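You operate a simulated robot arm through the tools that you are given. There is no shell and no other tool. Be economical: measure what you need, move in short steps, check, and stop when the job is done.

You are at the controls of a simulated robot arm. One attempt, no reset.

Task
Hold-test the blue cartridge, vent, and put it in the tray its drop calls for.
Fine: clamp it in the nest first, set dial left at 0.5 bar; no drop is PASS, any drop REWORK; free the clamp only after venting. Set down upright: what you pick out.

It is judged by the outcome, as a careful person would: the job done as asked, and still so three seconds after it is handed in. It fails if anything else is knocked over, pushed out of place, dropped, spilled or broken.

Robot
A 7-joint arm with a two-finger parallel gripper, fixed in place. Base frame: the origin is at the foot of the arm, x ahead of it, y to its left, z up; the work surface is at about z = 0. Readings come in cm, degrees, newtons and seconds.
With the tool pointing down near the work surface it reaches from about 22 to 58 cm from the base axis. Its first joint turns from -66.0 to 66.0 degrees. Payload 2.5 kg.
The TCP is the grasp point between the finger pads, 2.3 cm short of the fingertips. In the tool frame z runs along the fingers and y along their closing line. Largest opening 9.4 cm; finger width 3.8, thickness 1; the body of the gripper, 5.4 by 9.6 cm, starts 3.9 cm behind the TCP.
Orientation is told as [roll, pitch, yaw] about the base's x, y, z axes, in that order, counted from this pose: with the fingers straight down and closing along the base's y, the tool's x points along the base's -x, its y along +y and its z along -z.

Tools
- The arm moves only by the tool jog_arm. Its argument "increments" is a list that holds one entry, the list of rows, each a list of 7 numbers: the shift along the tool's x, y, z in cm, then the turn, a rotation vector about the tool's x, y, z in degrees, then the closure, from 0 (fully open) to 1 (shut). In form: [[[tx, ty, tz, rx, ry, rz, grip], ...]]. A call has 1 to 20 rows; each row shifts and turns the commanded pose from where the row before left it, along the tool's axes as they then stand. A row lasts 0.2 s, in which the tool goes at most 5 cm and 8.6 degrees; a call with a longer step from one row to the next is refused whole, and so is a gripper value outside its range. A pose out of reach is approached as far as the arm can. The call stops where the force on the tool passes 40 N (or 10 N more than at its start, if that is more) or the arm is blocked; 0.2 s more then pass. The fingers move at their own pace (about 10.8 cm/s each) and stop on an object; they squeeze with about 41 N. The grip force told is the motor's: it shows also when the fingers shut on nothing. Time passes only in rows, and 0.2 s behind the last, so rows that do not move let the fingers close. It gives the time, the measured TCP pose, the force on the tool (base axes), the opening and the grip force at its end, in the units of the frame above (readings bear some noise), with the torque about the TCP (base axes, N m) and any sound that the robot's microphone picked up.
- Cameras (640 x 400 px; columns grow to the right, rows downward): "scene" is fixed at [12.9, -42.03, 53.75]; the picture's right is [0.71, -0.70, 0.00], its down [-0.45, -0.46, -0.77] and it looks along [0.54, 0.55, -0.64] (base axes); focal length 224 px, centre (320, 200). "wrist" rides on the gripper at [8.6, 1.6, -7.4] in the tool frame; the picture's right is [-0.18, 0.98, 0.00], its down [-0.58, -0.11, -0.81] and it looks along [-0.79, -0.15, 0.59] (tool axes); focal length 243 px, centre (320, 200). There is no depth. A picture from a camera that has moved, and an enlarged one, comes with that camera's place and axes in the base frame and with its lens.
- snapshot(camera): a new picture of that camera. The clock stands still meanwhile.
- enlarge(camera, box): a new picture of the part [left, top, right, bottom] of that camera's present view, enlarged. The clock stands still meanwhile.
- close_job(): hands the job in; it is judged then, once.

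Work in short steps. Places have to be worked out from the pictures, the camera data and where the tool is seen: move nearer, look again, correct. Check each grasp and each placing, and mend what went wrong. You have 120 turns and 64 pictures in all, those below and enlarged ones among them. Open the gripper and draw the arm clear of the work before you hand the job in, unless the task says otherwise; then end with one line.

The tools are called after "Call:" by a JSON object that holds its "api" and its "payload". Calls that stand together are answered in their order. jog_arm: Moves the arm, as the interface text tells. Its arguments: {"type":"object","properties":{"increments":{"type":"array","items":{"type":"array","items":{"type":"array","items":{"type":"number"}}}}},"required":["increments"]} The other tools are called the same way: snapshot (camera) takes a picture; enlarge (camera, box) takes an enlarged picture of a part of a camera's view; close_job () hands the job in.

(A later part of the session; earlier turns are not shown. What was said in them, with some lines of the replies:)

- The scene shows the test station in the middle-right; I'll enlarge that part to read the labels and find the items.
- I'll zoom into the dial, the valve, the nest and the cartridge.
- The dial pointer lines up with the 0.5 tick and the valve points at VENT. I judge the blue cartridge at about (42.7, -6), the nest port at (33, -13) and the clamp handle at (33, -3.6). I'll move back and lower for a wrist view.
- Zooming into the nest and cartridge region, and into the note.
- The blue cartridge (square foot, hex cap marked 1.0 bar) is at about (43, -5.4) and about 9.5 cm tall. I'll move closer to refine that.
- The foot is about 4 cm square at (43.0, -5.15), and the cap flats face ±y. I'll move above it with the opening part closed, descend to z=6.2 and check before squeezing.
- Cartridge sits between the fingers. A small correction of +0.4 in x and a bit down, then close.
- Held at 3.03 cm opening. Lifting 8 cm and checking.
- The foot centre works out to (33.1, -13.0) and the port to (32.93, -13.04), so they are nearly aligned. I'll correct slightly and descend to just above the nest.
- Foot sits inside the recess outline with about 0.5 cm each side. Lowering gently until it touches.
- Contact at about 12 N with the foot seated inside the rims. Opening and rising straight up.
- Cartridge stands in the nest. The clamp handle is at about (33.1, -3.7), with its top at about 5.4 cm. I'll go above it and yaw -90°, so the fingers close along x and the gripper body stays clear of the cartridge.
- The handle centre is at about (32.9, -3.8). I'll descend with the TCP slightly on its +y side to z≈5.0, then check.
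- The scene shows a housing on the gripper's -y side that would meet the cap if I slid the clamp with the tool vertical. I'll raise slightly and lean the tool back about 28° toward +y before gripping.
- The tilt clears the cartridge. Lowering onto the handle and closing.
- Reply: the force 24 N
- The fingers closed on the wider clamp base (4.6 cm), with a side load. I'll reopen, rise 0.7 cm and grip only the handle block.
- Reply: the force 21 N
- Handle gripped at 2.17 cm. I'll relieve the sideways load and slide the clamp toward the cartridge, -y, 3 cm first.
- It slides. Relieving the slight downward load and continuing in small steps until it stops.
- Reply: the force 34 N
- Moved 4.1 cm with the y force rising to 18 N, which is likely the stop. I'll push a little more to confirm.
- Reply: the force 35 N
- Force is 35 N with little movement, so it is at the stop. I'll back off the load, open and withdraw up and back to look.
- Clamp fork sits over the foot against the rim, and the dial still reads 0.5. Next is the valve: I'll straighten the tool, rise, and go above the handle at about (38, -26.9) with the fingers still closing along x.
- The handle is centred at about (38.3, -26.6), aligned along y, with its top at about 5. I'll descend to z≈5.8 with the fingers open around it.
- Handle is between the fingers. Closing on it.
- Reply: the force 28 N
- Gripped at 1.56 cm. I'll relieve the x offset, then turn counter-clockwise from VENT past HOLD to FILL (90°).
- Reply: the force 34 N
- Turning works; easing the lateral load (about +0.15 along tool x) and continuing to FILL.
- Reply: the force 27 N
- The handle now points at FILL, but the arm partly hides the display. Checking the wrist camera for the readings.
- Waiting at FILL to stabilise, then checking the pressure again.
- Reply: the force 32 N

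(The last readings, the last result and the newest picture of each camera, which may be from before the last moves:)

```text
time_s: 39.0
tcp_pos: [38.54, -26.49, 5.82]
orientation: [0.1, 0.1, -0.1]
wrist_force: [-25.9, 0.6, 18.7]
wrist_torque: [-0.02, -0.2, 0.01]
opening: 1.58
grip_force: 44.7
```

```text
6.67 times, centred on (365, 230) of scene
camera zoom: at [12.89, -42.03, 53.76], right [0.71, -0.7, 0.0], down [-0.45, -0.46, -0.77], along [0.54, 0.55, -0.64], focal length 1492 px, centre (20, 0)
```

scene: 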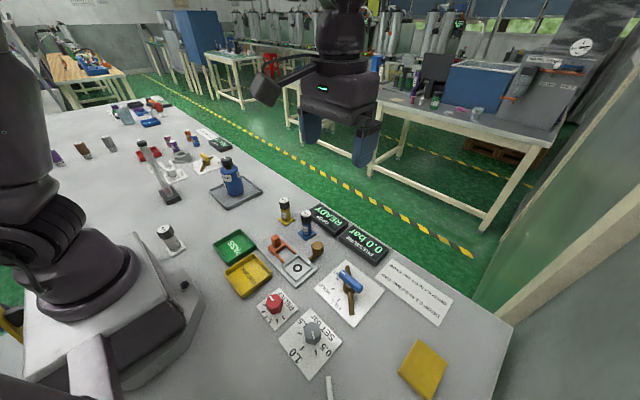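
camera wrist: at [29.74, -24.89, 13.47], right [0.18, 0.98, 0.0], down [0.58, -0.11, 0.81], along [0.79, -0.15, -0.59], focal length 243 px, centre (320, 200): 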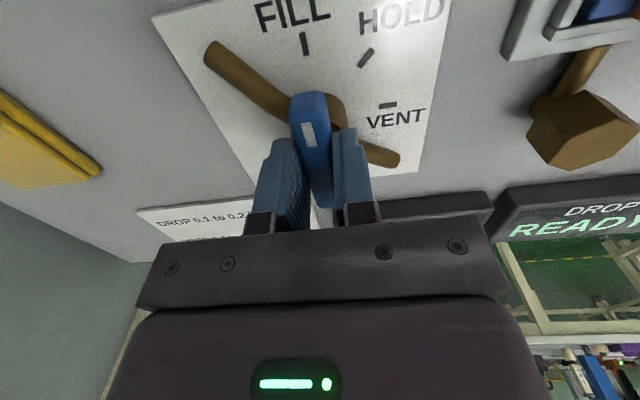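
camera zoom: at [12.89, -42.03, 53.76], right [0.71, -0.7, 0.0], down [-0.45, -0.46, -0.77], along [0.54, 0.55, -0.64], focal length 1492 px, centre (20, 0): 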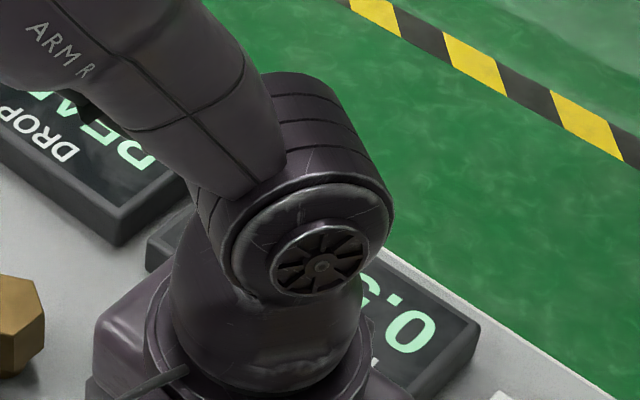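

A "0." with a digit consistent with 5 is visible. Turning back 45° to HOLD, then releasing and rising straight up.

Call:
{"api": "jog_arm", "payload": {"increments": [[[0.1, 0, -0.05, 0, 0, 7.5, 0.95], [0, 0, 0, 0, 0, 7.5, 0.95], [0, 0, 0, 0, 0, 7.5, 0.95], [0, 0, 0, 0, 0, 7.5, 0.95], [0, 0, 0, 0, 0, 7.5, 0.95], [0, 0, 0, 0, 0, 7.5, 0.95], [0, 0, 0, 0, 0, 0, 0.95], [0, 0, 0, 0, 0, 0, 0.95]]]}}

Call:
{"api": "jog_arm", "payload": {"increments": [[[0, 0, 0, 0, 0, 0, 0.7], [0, 0, 0, 0, 0, 0, 0.5], [0, 0, 0, 0, 0, 0, 0.5], [0, 0, -2, 0, 0, 0, 0.5], [0, 0, -4, 0, 0, 0, 0.5], [0, 0, -4, 0, 0, 0, 0.5], [4, 0, -2, 0, 0, 0, 0.5], [4, 0, 0, 0, 0, 0, 0.5], [0, 0, 0, 0, 0, 0, 0.5]]]}}

Call:
{"api": "enlarge", "payload": {"camera": "scene", "box": [290, 190, 420, 320]}}

```text
time_s: 40.8
tcp_pos: [38.45, -26.47, 5.81]
orientation: [0.0, -0.3, -45.0]
wrist_force: [8.1, -23.0, -27.3]
wrist_torque: [-0.21, -0.11, 0.01]
opening: 1.59
grip_force: 44.7
```

```text
time_s: 42.8
tcp_pos: [32.77, -20.6, 18.05]
orientation: [0.0, 0.1, -45.1]
wrist_force: [-0.4, -0.3, 0.3]
wrist_torque: [-0.02, -0.01, -0.01]
opening: 4.67
grip_force: 0.2
```

```text
3.08 times, centred on (355, 255) of scene
camera zoom: at [12.9, -42.03, 53.75], right [0.71, -0.7, 0.0], down [-0.45, -0.46, -0.77], along [0.54, 0.55, -0.64], focal length 689 px, centre (212, 31)
```

zoom: 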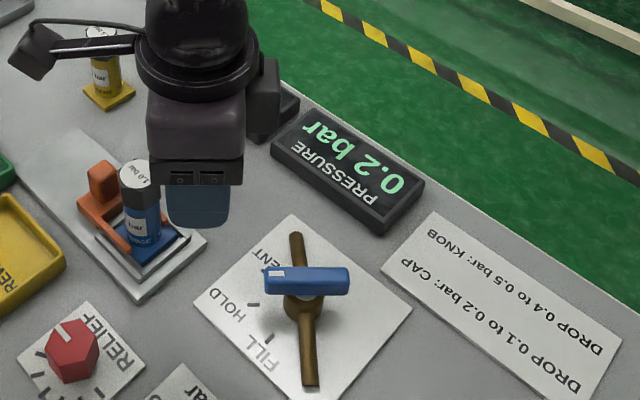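

Pressure reads 0.2 bar and is falling in HOLD. I'll move away a bit, wait for the drop reading and look.

Call:
{"api": "jog_arm", "payload": {"increments": [[[3, 0, -3, 0, 0, 0, 0.5], [3, 0, -3, 0, 0, 0, 0.5], [0, 0, 0, 0, 0, 0, 0.5], [0, 0, 0, 0, 0, 0, 0.5], [0, 0, 0, 0, 0, 0, 0.5], [0, 0, 0, 0, 0, 0, 0.5], [0, 0, 0, 0, 0, 0, 0.5], [0, 0, 0, 0, 0, 0, 0.5]]]}}

Call:
{"api": "snapshot", "payload": {"camera": "scene"}}

```text
time_s: 44.6
tcp_pos: [28.61, -16.34, 24.13]
orientation: [0.0, 0.0, -45.0]
wrist_force: [0.3, -0.2, -0.8]
wrist_torque: [-0.01, 0.0, -0.03]
opening: 4.68
grip_force: 0.0
```

```text
22 pictures are left
```

scene: 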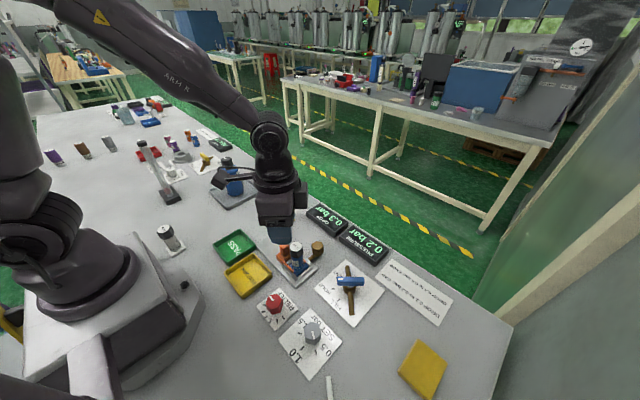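

Call:
{"api": "enlarge", "payload": {"camera": "scene", "box": [290, 195, 460, 320]}}

```text
3.20 times, centred on (375, 258) of scene
camera zoom: at [12.9, -42.03, 53.75], right [0.71, -0.7, 0.0], down [-0.45, -0.46, -0.77], along [0.54, 0.55, -0.64], focal length 716 px, centre (144, 16)
```

zoom: 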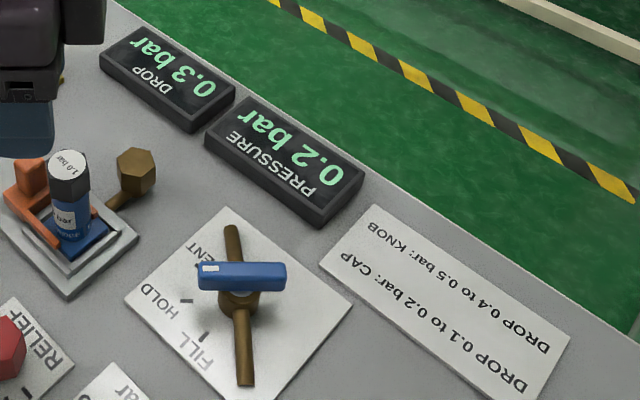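

Drop shows 0.3 bar, pressure 0.2. I'll wait a few more seconds to see whether it has settled.

Call:
{"api": "jog_arm", "payload": {"increments": [[[0, 0, 0, 0, 0, 0, 0.5], [0, 0, 0, 0, 0, 0, 0.5], [0, 0, 0, 0, 0, 0, 0.5], [0, 0, 0, 0, 0, 0, 0.5], [0, 0, 0, 0, 0, 0, 0.5], [0, 0, 0, 0, 0, 0, 0.5], [0, 0, 0, 0, 0, 0, 0.5], [0, 0, 0, 0, 0, 0, 0.5], [0, 0, 0, 0, 0, 0, 0.5], [0, 0, 0, 0, 0, 0, 0.5], [0, 0, 0, 0, 0, 0, 0.5], [0, 0, 0, 0, 0, 0, 0.5], [0, 0, 0, 0, 0, 0, 0.5], [0, 0, 0, 0, 0, 0, 0.5], [0, 0, 0, 0, 0, 0, 0.5], [0, 0, 0, 0, 0, 0, 0.5], [0, 0, 0, 0, 0, 0, 0.5], [0, 0, 0, 0, 0, 0, 0.5], [0, 0, 0, 0, 0, 0, 0.5], [0, 0, 0, 0, 0, 0, 0.5]]]}}

Call:
{"api": "enlarge", "payload": {"camera": "scene", "box": [290, 195, 460, 320]}}

```text
time_s: 48.8
tcp_pos: [28.52, -16.38, 24.01]
orientation: [0.0, 0.0, -44.9]
wrist_force: [0.5, 0.8, 0.1]
wrist_torque: [-0.01, 0.0, 0.0]
opening: 4.67
grip_force: 0.0
```

```text
3.20 times, centred on (375, 258) of scene
camera zoom: at [12.9, -42.03, 53.75], right [0.71, -0.7, 0.0], down [-0.45, -0.46, -0.77], along [0.54, 0.55, -0.64], focal length 716 px, centre (144, 16)
```

zoom: 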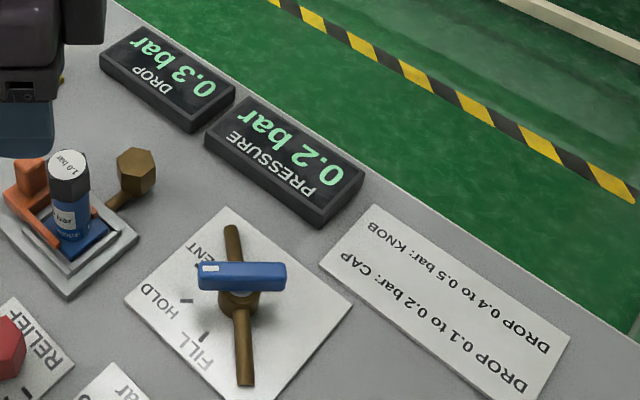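

Settled at drop 0.3 bar, so it is REWORK. Now venting: back over the valve handle, descend, and grip it again at the same 45° angle.

Call:
{"api": "jog_arm", "payload": {"increments": [[[-3.54, -0.05, 0, 0, 0, 0, 0.4], [-3.54, -0.05, 2, 0, 0, 0, 0.4], [-3.54, 0, 2, 0, 0, 0, 0.4], [-3.54, 0, 2, 0, 0, 0, 0.4], [0, 0, 4, 0, 0, 0, 0.4], [0, 0, 4, 0, 0, 0, 0.4], [0, 0, 3, 0, 0, 0, 0.4], [0, 0, 1.2, 0, 0, 0, 0.4], [0, 0, 0, 0, 0, 0, 0.6], [0, 0, 0, 0, 0, 0, 0.75], [0, 0, 0, 0, 0, 0, 0.9], [0, 0, 0, 0, 0, 0, 0.95], [0, 0, 0, 0, 0, 0, 0.95]]]}}

```text
time_s: 51.6
tcp_pos: [38.54, -26.54, 5.75]
orientation: [0.2, 0.0, -44.9]
wrist_force: [18.4, 8.8, -8.8]
wrist_torque: [0.24, 0.34, 0.0]
opening: 1.61
grip_force: 44.4
```

Gripped. Turning clockwise 45° to VENT.

Call:
{"api": "jog_arm", "payload": {"increments": [[[0, 0.1, 0, 0, 0, 7.5, 0.95], [0, 0, 0, 0, 0, 7.5, 0.95], [0, 0, 0, 0, 0, 7.5, 0.95], [0, 0, 0, 0, 0, 7.5, 0.95], [0, 0, 0, 0, 0, 7.5, 0.95], [0, 0, 0, 0, 0, 7.5, 0.95], [0, 0, 0, 0, 0, 0, 0.95], [0, 0, 0, 0, 0, 0, 0.95]]]}}

Call:
{"api": "jog_arm", "payload": {"increments": [[[0, 0, 0, 0, 0, 0, 0.7], [0, 0, 0, 0, 0, 0, 0.5], [0, 0, 0, 0, 0, 0, 0.4], [0, 0, -2, 0, 0, 0, 0.4], [0, 0, -4, 0, 0, 0, 0.4], [0, 0, -4, 0, 0, 0, 0.4], [0, 0, -4, 0, 0, 0, 0.4], [4, -1, 0, 0, 0, 0, 0.4], [4, -1, 0, 0, 0, 0, 0.4], [4, -1, 0, 0, 0, 0, 0.4], [0, 0, 0, 0, 0, 0, 0.4]]]}}

Call:
{"api": "enlarge", "payload": {"camera": "scene", "box": [290, 195, 460, 320]}}

```text
time_s: 53.4
tcp_pos: [38.57, -26.55, 5.77]
orientation: [0.0, 0.0, -90.1]
wrist_force: [-6.3, 14.8, 28.0]
wrist_torque: [0.84, 0.01, 0.05]
opening: 1.58
grip_force: 45.5
```

```text
time_s: 55.8
tcp_pos: [35.45, -14.41, 19.49]
orientation: [0.0, 0.0, -90.0]
wrist_force: [0.2, 0.2, 0.0]
wrist_torque: [-0.01, 0.01, -0.04]
opening: 5.64
grip_force: 0.1
```

```text
3.20 times, centred on (375, 258) of scene
camera zoom: at [12.9, -42.03, 53.75], right [0.71, -0.7, 0.0], down [-0.45, -0.46, -0.77], along [0.54, 0.55, -0.64], focal length 716 px, centre (144, 16)
```

zoom: 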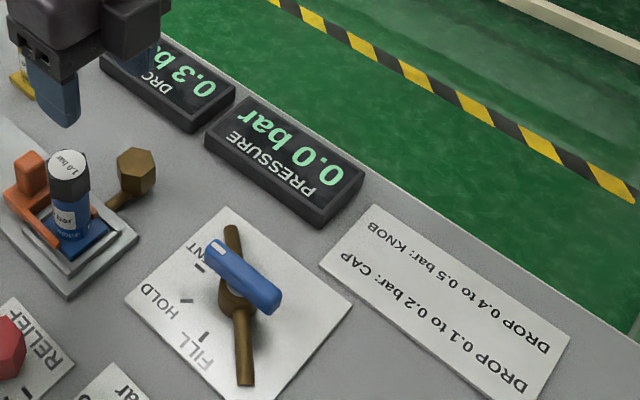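

Vented: pressure 0.0 and the handle is on VENT. Back to the clamp handle with the same leaning approach.

Call:
{"api": "jog_arm", "payload": {"increments": [[[3.78, -0.82, 0, 0, 0, 0, 0.4], [3.78, -0.82, 0, 0, 0, 0, 0.4], [3.78, -0.82, 0, 0, 0, 0, 0.4], [0, 0, 0, 0, -7, 0, 0.4], [0, 0, 0, 0, -7, 0, 0.4], [0, 0, 0, 0, -7, 0, 0.4], [0, 0, 0, 0, -7, 0, 0.4], [1.1, 0, 2.1, 0, 0, 0, 0.4], [1.1, 0, 2.1, 0, 0, 0, 0.4], [0, 0, 0, 0, 0, 0, 0.4]]]}}

```text
time_s: 58.0
tcp_pos: [33.03, -3.09, 14.83]
orientation: [0.1, -28.0, -90.1]
wrist_force: [-0.1, 0.5, 0.4]
wrist_torque: [0.0, 0.0, -0.01]
opening: 5.66
grip_force: 0.1
```

Descending along the tool axis 10 cm back to the handle and gripping it.

Call:
{"api": "jog_arm", "payload": {"increments": [[[0, 0.1, 4, 0, 0, 0, 0.4], [0, 0, 4, 0, 0, 0, 0.4], [0, 0, 1.9, 0, 0, 0, 0.4], [0, 0, 0, 0, 0, 0, 0.6], [0, 0, 0, 0, 0, 0, 0.75], [0, 0, 0, 0, 0, 0, 0.9], [0, 0, 0, 0, 0, 0, 0.9]]]}}

Call:
{"api": "enlarge", "payload": {"camera": "scene", "box": [240, 200, 340, 280]}}

```text
time_s: 59.6
tcp_pos: [32.99, -7.92, 6.14]
orientation: [-0.4, -27.9, -89.9]
wrist_force: [-20.1, 0.5, 0.4]
wrist_torque: [0.33, -0.3, 0.08]
opening: 2.17
grip_force: 45.4
```

```text
5.00 times, centred on (290, 240) of scene
camera zoom: at [12.9, -42.03, 53.75], right [0.71, -0.7, 0.0], down [-0.45, -0.46, -0.77], along [0.54, 0.55, -0.64], focal length 1119 px, centre (470, 0)
```

zoom: 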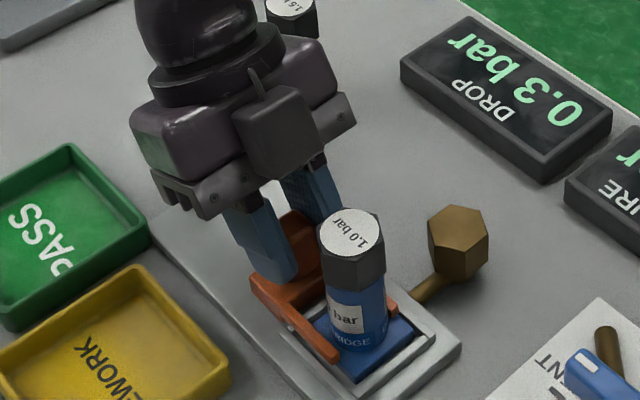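

Gripped. Pulling the clamp back +y about 4.1 cm.

Call:
{"api": "jog_arm", "payload": {"increments": [[[0, -0.12, 0, 0, 0, 0, 0.9], [0.441, 0, -0.235, 0, 0, 0, 0.9], [0.441, 0, -0.235, 0, 0, 0, 0.9], [0.441, 0, -0.235, 0, 0, 0, 0.9], [0.441, 0, -0.235, 0, 0, 0, 0.9], [0.441, 0, -0.235, 0, 0, 0, 0.9], [0.441, 0, -0.235, 0, 0, 0, 0.9], [0.441, 0, -0.235, 0, 0, 0, 0.9], [0.441, 0, -0.235, 0, 0, 0, 0.9], [0.1, 0, -0.05, 0, 0, 0, 0.9], [0, 0, 0, 0, 0, 0, 0.9]]]}}

Call:
{"api": "jog_arm", "payload": {"increments": [[[0, 0, 0, 0, 0, 0, 0.6], [0, 0, 0, 0, 0, 0, 0.4], [0, 0, 0, 0, 0, 0, 0.4], [0, 0, -2, 0, 0, 0, 0.4], [0, 0, -4, 0, 0, 0, 0.4], [0, 0, -4, 0, 0, 0, 0.4], [0, 0, 0, 0, 7, 0, 0.4], [0, 0, 0, 0, 7, 0, 0.4], [0, 0, 0, 0, 7, 0, 0.4], [0, 0, 0, 0, 7, 0, 0.4], [0, 0, -2, 0, 0, 0, 0.4], [0, 0, 0, 0, 0, 0, 0.4]]]}}

Call:
{"api": "enlarge", "payload": {"camera": "scene", "box": [240, 200, 340, 280]}}

```text
time_s: 62.0
tcp_pos: [32.86, -3.81, 6.13]
orientation: [0.0, -28.0, -90.1]
wrist_force: [-3.8, -12.7, -27.0]
wrist_torque: [0.22, 0.02, 0.03]
opening: 2.18
grip_force: 44.9
```

```text
time_s: 64.6
tcp_pos: [33.07, 0.99, 17.02]
orientation: [0.0, -0.1, -90.0]
wrist_force: [-0.3, 0.6, 1.0]
wrist_torque: [-0.05, 0.0, 0.03]
opening: 5.6
grip_force: 0.0
```

```text
5.00 times, centred on (290, 240) of scene
camera zoom: at [12.9, -42.03, 53.75], right [0.71, -0.7, 0.0], down [-0.45, -0.46, -0.77], along [0.54, 0.55, -0.64], focal length 1119 px, centre (470, 0)
```

zoom: 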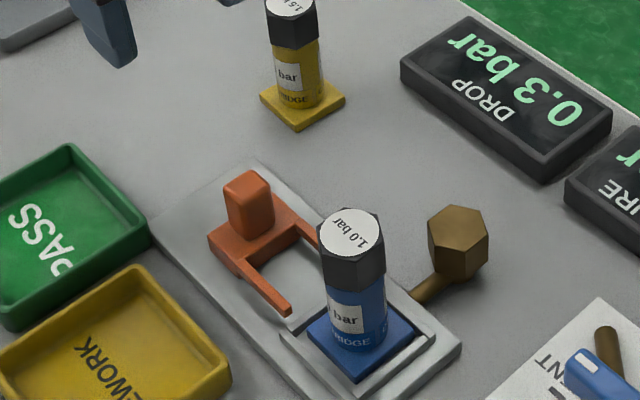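

Clamp is back to its start and the cartridge is standing free. Rotating back to yaw 0, then over the cartridge and down with the fingers open.

Call:
{"api": "jog_arm", "payload": {"increments": [[[0, 0, 0, 0, 0, -8.2, 0.3], [0, 0, 0, 0, 0, -8.2, 0.3], [0, 0, 0, 0, 0, -8.2, 0.3], [0, 0, 0, 0, 0, -8.2, 0.3], [0, 0, 0, 0, 0, -8.2, 0.3], [0, 0, 0, 0, 0, -8.2, 0.3], [0, 0, 0, 0, 0, -8.2, 0.3], [0, 0, 0, 0, 0, -8.2, 0.3], [0, 0, 0, 0, 0, -8.2, 0.3], [0, 0, 0, 0, 0, -8.2, 0.3], [0, 0, 0, 0, 0, -8, 0.3], [0, -3.5, 0, 0, 0, 0, 0.3], [0, -3.5, 0, 0, 0, 0, 0.3], [0, -3.5, 0, 0, 0, 0, 0.3], [0.05, -3.4, 0, 0, 0, 0, 0.3], [0, 0, 0, 0, 0, 0, 0.3]]]}}

```text
time_s: 68.0
tcp_pos: [32.83, -13.11, 16.9]
orientation: [0.0, 0.1, 0.0]
wrist_force: [1.1, -1.1, 0.6]
wrist_torque: [0.01, 0.0, 0.0]
opening: 6.57
grip_force: 0.0
```

Call:
{"api": "enlarge", "payload": {"camera": "wrist", "box": [200, 20, 440, 240]}}

```text
1.82 times, centred on (320, 130) of wrist
camera zoom: at [24.12, -11.46, 24.45], right [0.18, 0.98, 0.0], down [0.58, -0.11, 0.81], along [0.79, -0.15, -0.59], focal length 441 px, centre (320, 327)
```

zoom: 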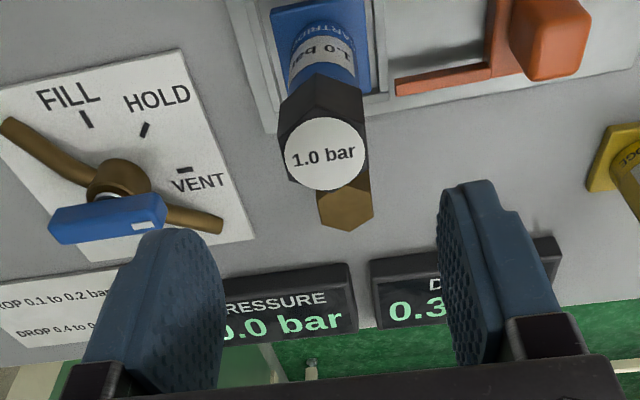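

Cap centre comes out at (32.9, -12.9), unchanged. Descending to z≈7.1 and gripping.

Call:
{"api": "jog_arm", "payload": {"increments": [[[0, 0.15, 2.5, 0, 0, 0, 0.3], [0, 0, 2.5, 0, 0, 0, 0.3], [0, 0, 2.5, 0, 0, 0, 0.3], [0, 0, 2.25, 0, 0, 0, 0.3], [0, 0, 0, 0, 0, 0, 0.3], [0, 0, 0, 0, 0, 0, 0.6], [0, 0, 0, 0, 0, 0, 0.8], [0, 0, 0, 0, 0, 0, 0.85], [0, 0, 0, 0, 0, 0, 0.85]]]}}

```text
time_s: 70.0
tcp_pos: [32.87, -12.98, 7.07]
orientation: [0.0, 0.0, 0.0]
wrist_force: [0.7, -0.3, 0.2]
wrist_torque: [-0.01, 0.0, -0.02]
opening: 3.04
grip_force: 40.6
```

Held. Lifting 9 cm and carrying toward the REWORK tray, estimated at (22.5, -5.4).

Call:
{"api": "jog_arm", "payload": {"increments": [[[0, 0, -1, 0, 0, 0, 0.85], [0, 0, -2.5, 0, 0, 0, 0.85], [0, 0, -3, 0, 0, 0, 0.85], [0, 0, -2.5, 0, 0, 0, 0.85], [2.5, 1.9, 0, 0, 0, 0, 0.85], [2.5, 1.9, 0, 0, 0, 0, 0.85], [2.5, 1.9, 0, 0, 0, 0, 0.85], [2.4, 1.8, 0, 0, 0, 0, 0.85], [0, 0, 0, 0, 0, 0, 0.85]]]}}

Call:
{"api": "enlarge", "payload": {"camera": "scene", "box": [200, 200, 320, 310]}}

Call:
{"api": "snapshot", "payload": {"camera": "wrist"}}

```text
time_s: 72.0
tcp_pos: [23.18, -5.4, 16.21]
orientation: [-0.1, 0.0, -0.1]
wrist_force: [-0.5, 0.4, -0.9]
wrist_torque: [-0.01, 0.03, 0.01]
opening: 3.01
grip_force: 41.3
```

```text
3.64 times, centred on (260, 255) of scene
camera zoom: at [12.9, -42.03, 53.75], right [0.71, -0.7, 0.0], down [-0.45, -0.46, -0.77], along [0.54, 0.55, -0.64], focal length 814 px, centre (538, 0)
```

zoom: 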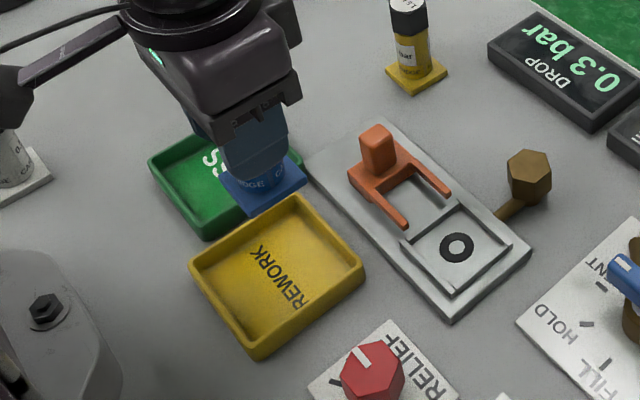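

```text
14 pictures are left
camera wrist: at [14.49, -3.78, 23.87], right [0.18, 0.98, 0.0], down [0.58, -0.11, 0.81], along [0.79, -0.15, -0.59], focal length 243 px, centre (320, 200)
```

wrist: 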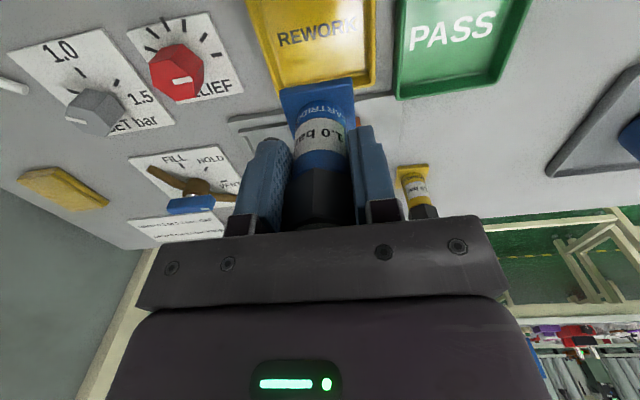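

The REWORK tray is about 8.8 cm square, centred at about (22.4, -5.6). The foot is over its middle, so I'll descend to just above the floor.

Call:
{"api": "jog_arm", "payload": {"increments": [[[0.5, -0.2, 2.5, 0, 0, 0, 0.85], [0, 0, 2.5, 0, 0, 0, 0.85], [0, 0, 2.5, 0, 0, 0, 0.85], [0, 0, 1, 0, 0, 0, 0.85], [0, 0, 0, 0, 0, 0, 0.85]]]}}

Call:
{"api": "enlarge", "payload": {"camera": "scene", "box": [200, 200, 320, 310]}}

```text
time_s: 73.2
tcp_pos: [22.77, -5.39, 7.7]
orientation: [0.0, 0.0, -0.1]
wrist_force: [-0.2, -0.6, -1.0]
wrist_torque: [-0.01, -0.01, 0.02]
opening: 3.02
grip_force: 41.4
```

```text
3.64 times, centred on (260, 255) of scene
camera zoom: at [12.9, -42.03, 53.75], right [0.71, -0.7, 0.0], down [-0.45, -0.46, -0.77], along [0.54, 0.55, -0.64], focal length 814 px, centre (538, 0)
```

zoom: 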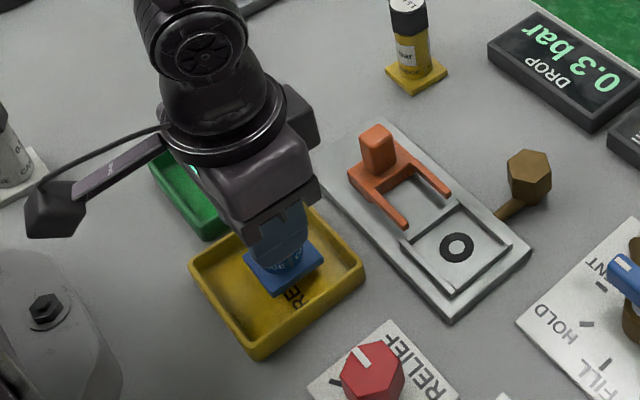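

The foot is inside the tray. Lowering in small steps to contact.

Call:
{"api": "jog_arm", "payload": {"increments": [[[0, -0.1, 0.5, 0, 0, 0, 0.85], [0, 0, 0.3, 0, 0, 0, 0.85], [0, 0, 0.2, 0, 0, 0, 0.85], [0, 0, 0, 0, 0, 0, 0.85]]]}}

```text
time_s: 74.2
tcp_pos: [22.65, -5.53, 6.74]
orientation: [0.0, -0.1, 0.0]
wrist_force: [0.2, -0.3, -1.3]
wrist_torque: [-0.04, 0.02, -0.02]
opening: 3.03
grip_force: 41.2
```

Call:
{"api": "jog_arm", "payload": {"increments": [[[0, 0, 0.2, 0, 0, 0, 0.85], [0, 0, 0.1, 0, 0, 0, 0.85], [0, 0, 0, 0, 0, 0, 0.85]]]}}

```text
time_s: 75.0
tcp_pos: [22.58, -5.63, 6.53]
orientation: [0.0, -0.1, 0.0]
wrist_force: [-0.4, -1.1, 0.7]
wrist_torque: [0.05, -0.04, 0.02]
opening: 3.03
grip_force: 40.8
```

Call:
{"api": "jog_arm", "payload": {"increments": [[[0, 0, 0.1, 0, 0, 0, 0.85], [0, 0, 0, 0, 0, 0, 0.85]]]}}

```text
time_s: 75.6
tcp_pos: [22.6, -5.55, 6.5]
orientation: [-0.1, -0.1, -0.1]
wrist_force: [-5.1, -3.9, 31.2]
wrist_torque: [0.01, -0.11, 0.0]
opening: 3.06
grip_force: 40.9
```

The foot is firmly on the tray floor. Easing up a touch, opening, and rising straight up.

Call:
{"api": "jog_arm", "payload": {"increments": [[[0, 0, -0.12, 0, 0, 0, 0.85], [0, 0, 0, 0, 0, 0, 0.6], [0, 0, 0, 0, 0, 0, 0.3], [0, 0, 0, 0, 0, 0, 0.3], [0, 0, -2, 0, 0, 0, 0.3], [0, 0, -4, 0, 0, 0, 0.3], [0, 0, -4, 0, 0, 0, 0.3], [0, 0, -4, 0, 0, 0, 0], [-3, -2, -3, 0, 0, 0, 0], [-3, -3, -2, 0, 0, 0, 0], [-3, -3, 0, 0, 0, 0, 0], [-3, -3, 0, 0, 0, 0, 0], [0, 0, 0, 0, 0, 0, 0]]]}}

Call:
{"api": "snapshot", "payload": {"camera": "scene"}}

Call:
{"api": "enlarge", "payload": {"camera": "scene", "box": [200, 200, 360, 380]}}

```text
time_s: 78.4
tcp_pos: [34.71, -16.41, 25.52]
orientation: [-0.1, 0.1, 0.0]
wrist_force: [0.2, -0.1, -0.4]
wrist_torque: [-0.01, 0.01, -0.03]
opening: 9.42
grip_force: 0.1
```

```text
12 pictures are left
```

scene: 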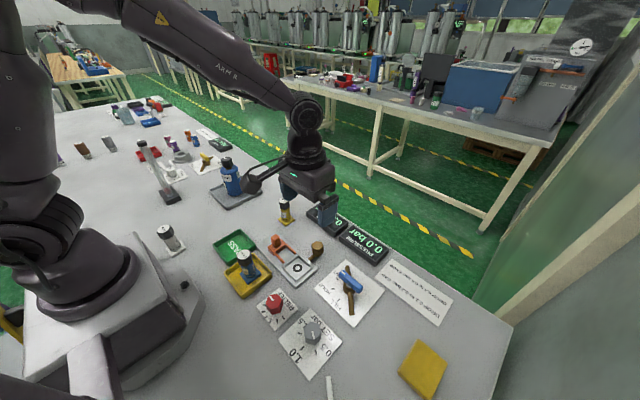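

```text
2.22 times, centred on (280, 290) of scene
camera zoom: at [12.9, -42.03, 53.75], right [0.71, -0.7, 0.0], down [-0.45, -0.46, -0.77], along [0.54, 0.55, -0.64], focal length 498 px, centre (409, 0)
```

zoom: 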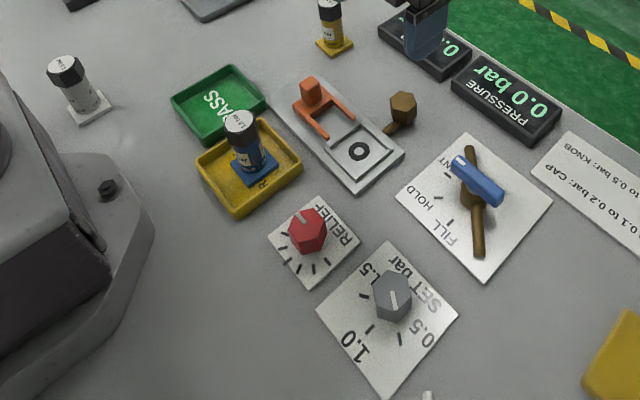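

The blue cartridge stands upright in the REWORK tray. The valve is on VENT at 0.0 bar, the clamp is free, the dial is at 0.5, and the arm is clear and open. Handing in.

Call:
{"api": "close_job", "payload": {}}

```text
The job is handed in.
```

The blue cartridge dropped 0.3 bar in the hold test at 0.5 bar, so after venting I unclamped it and stood it upright in the REWORK tray.
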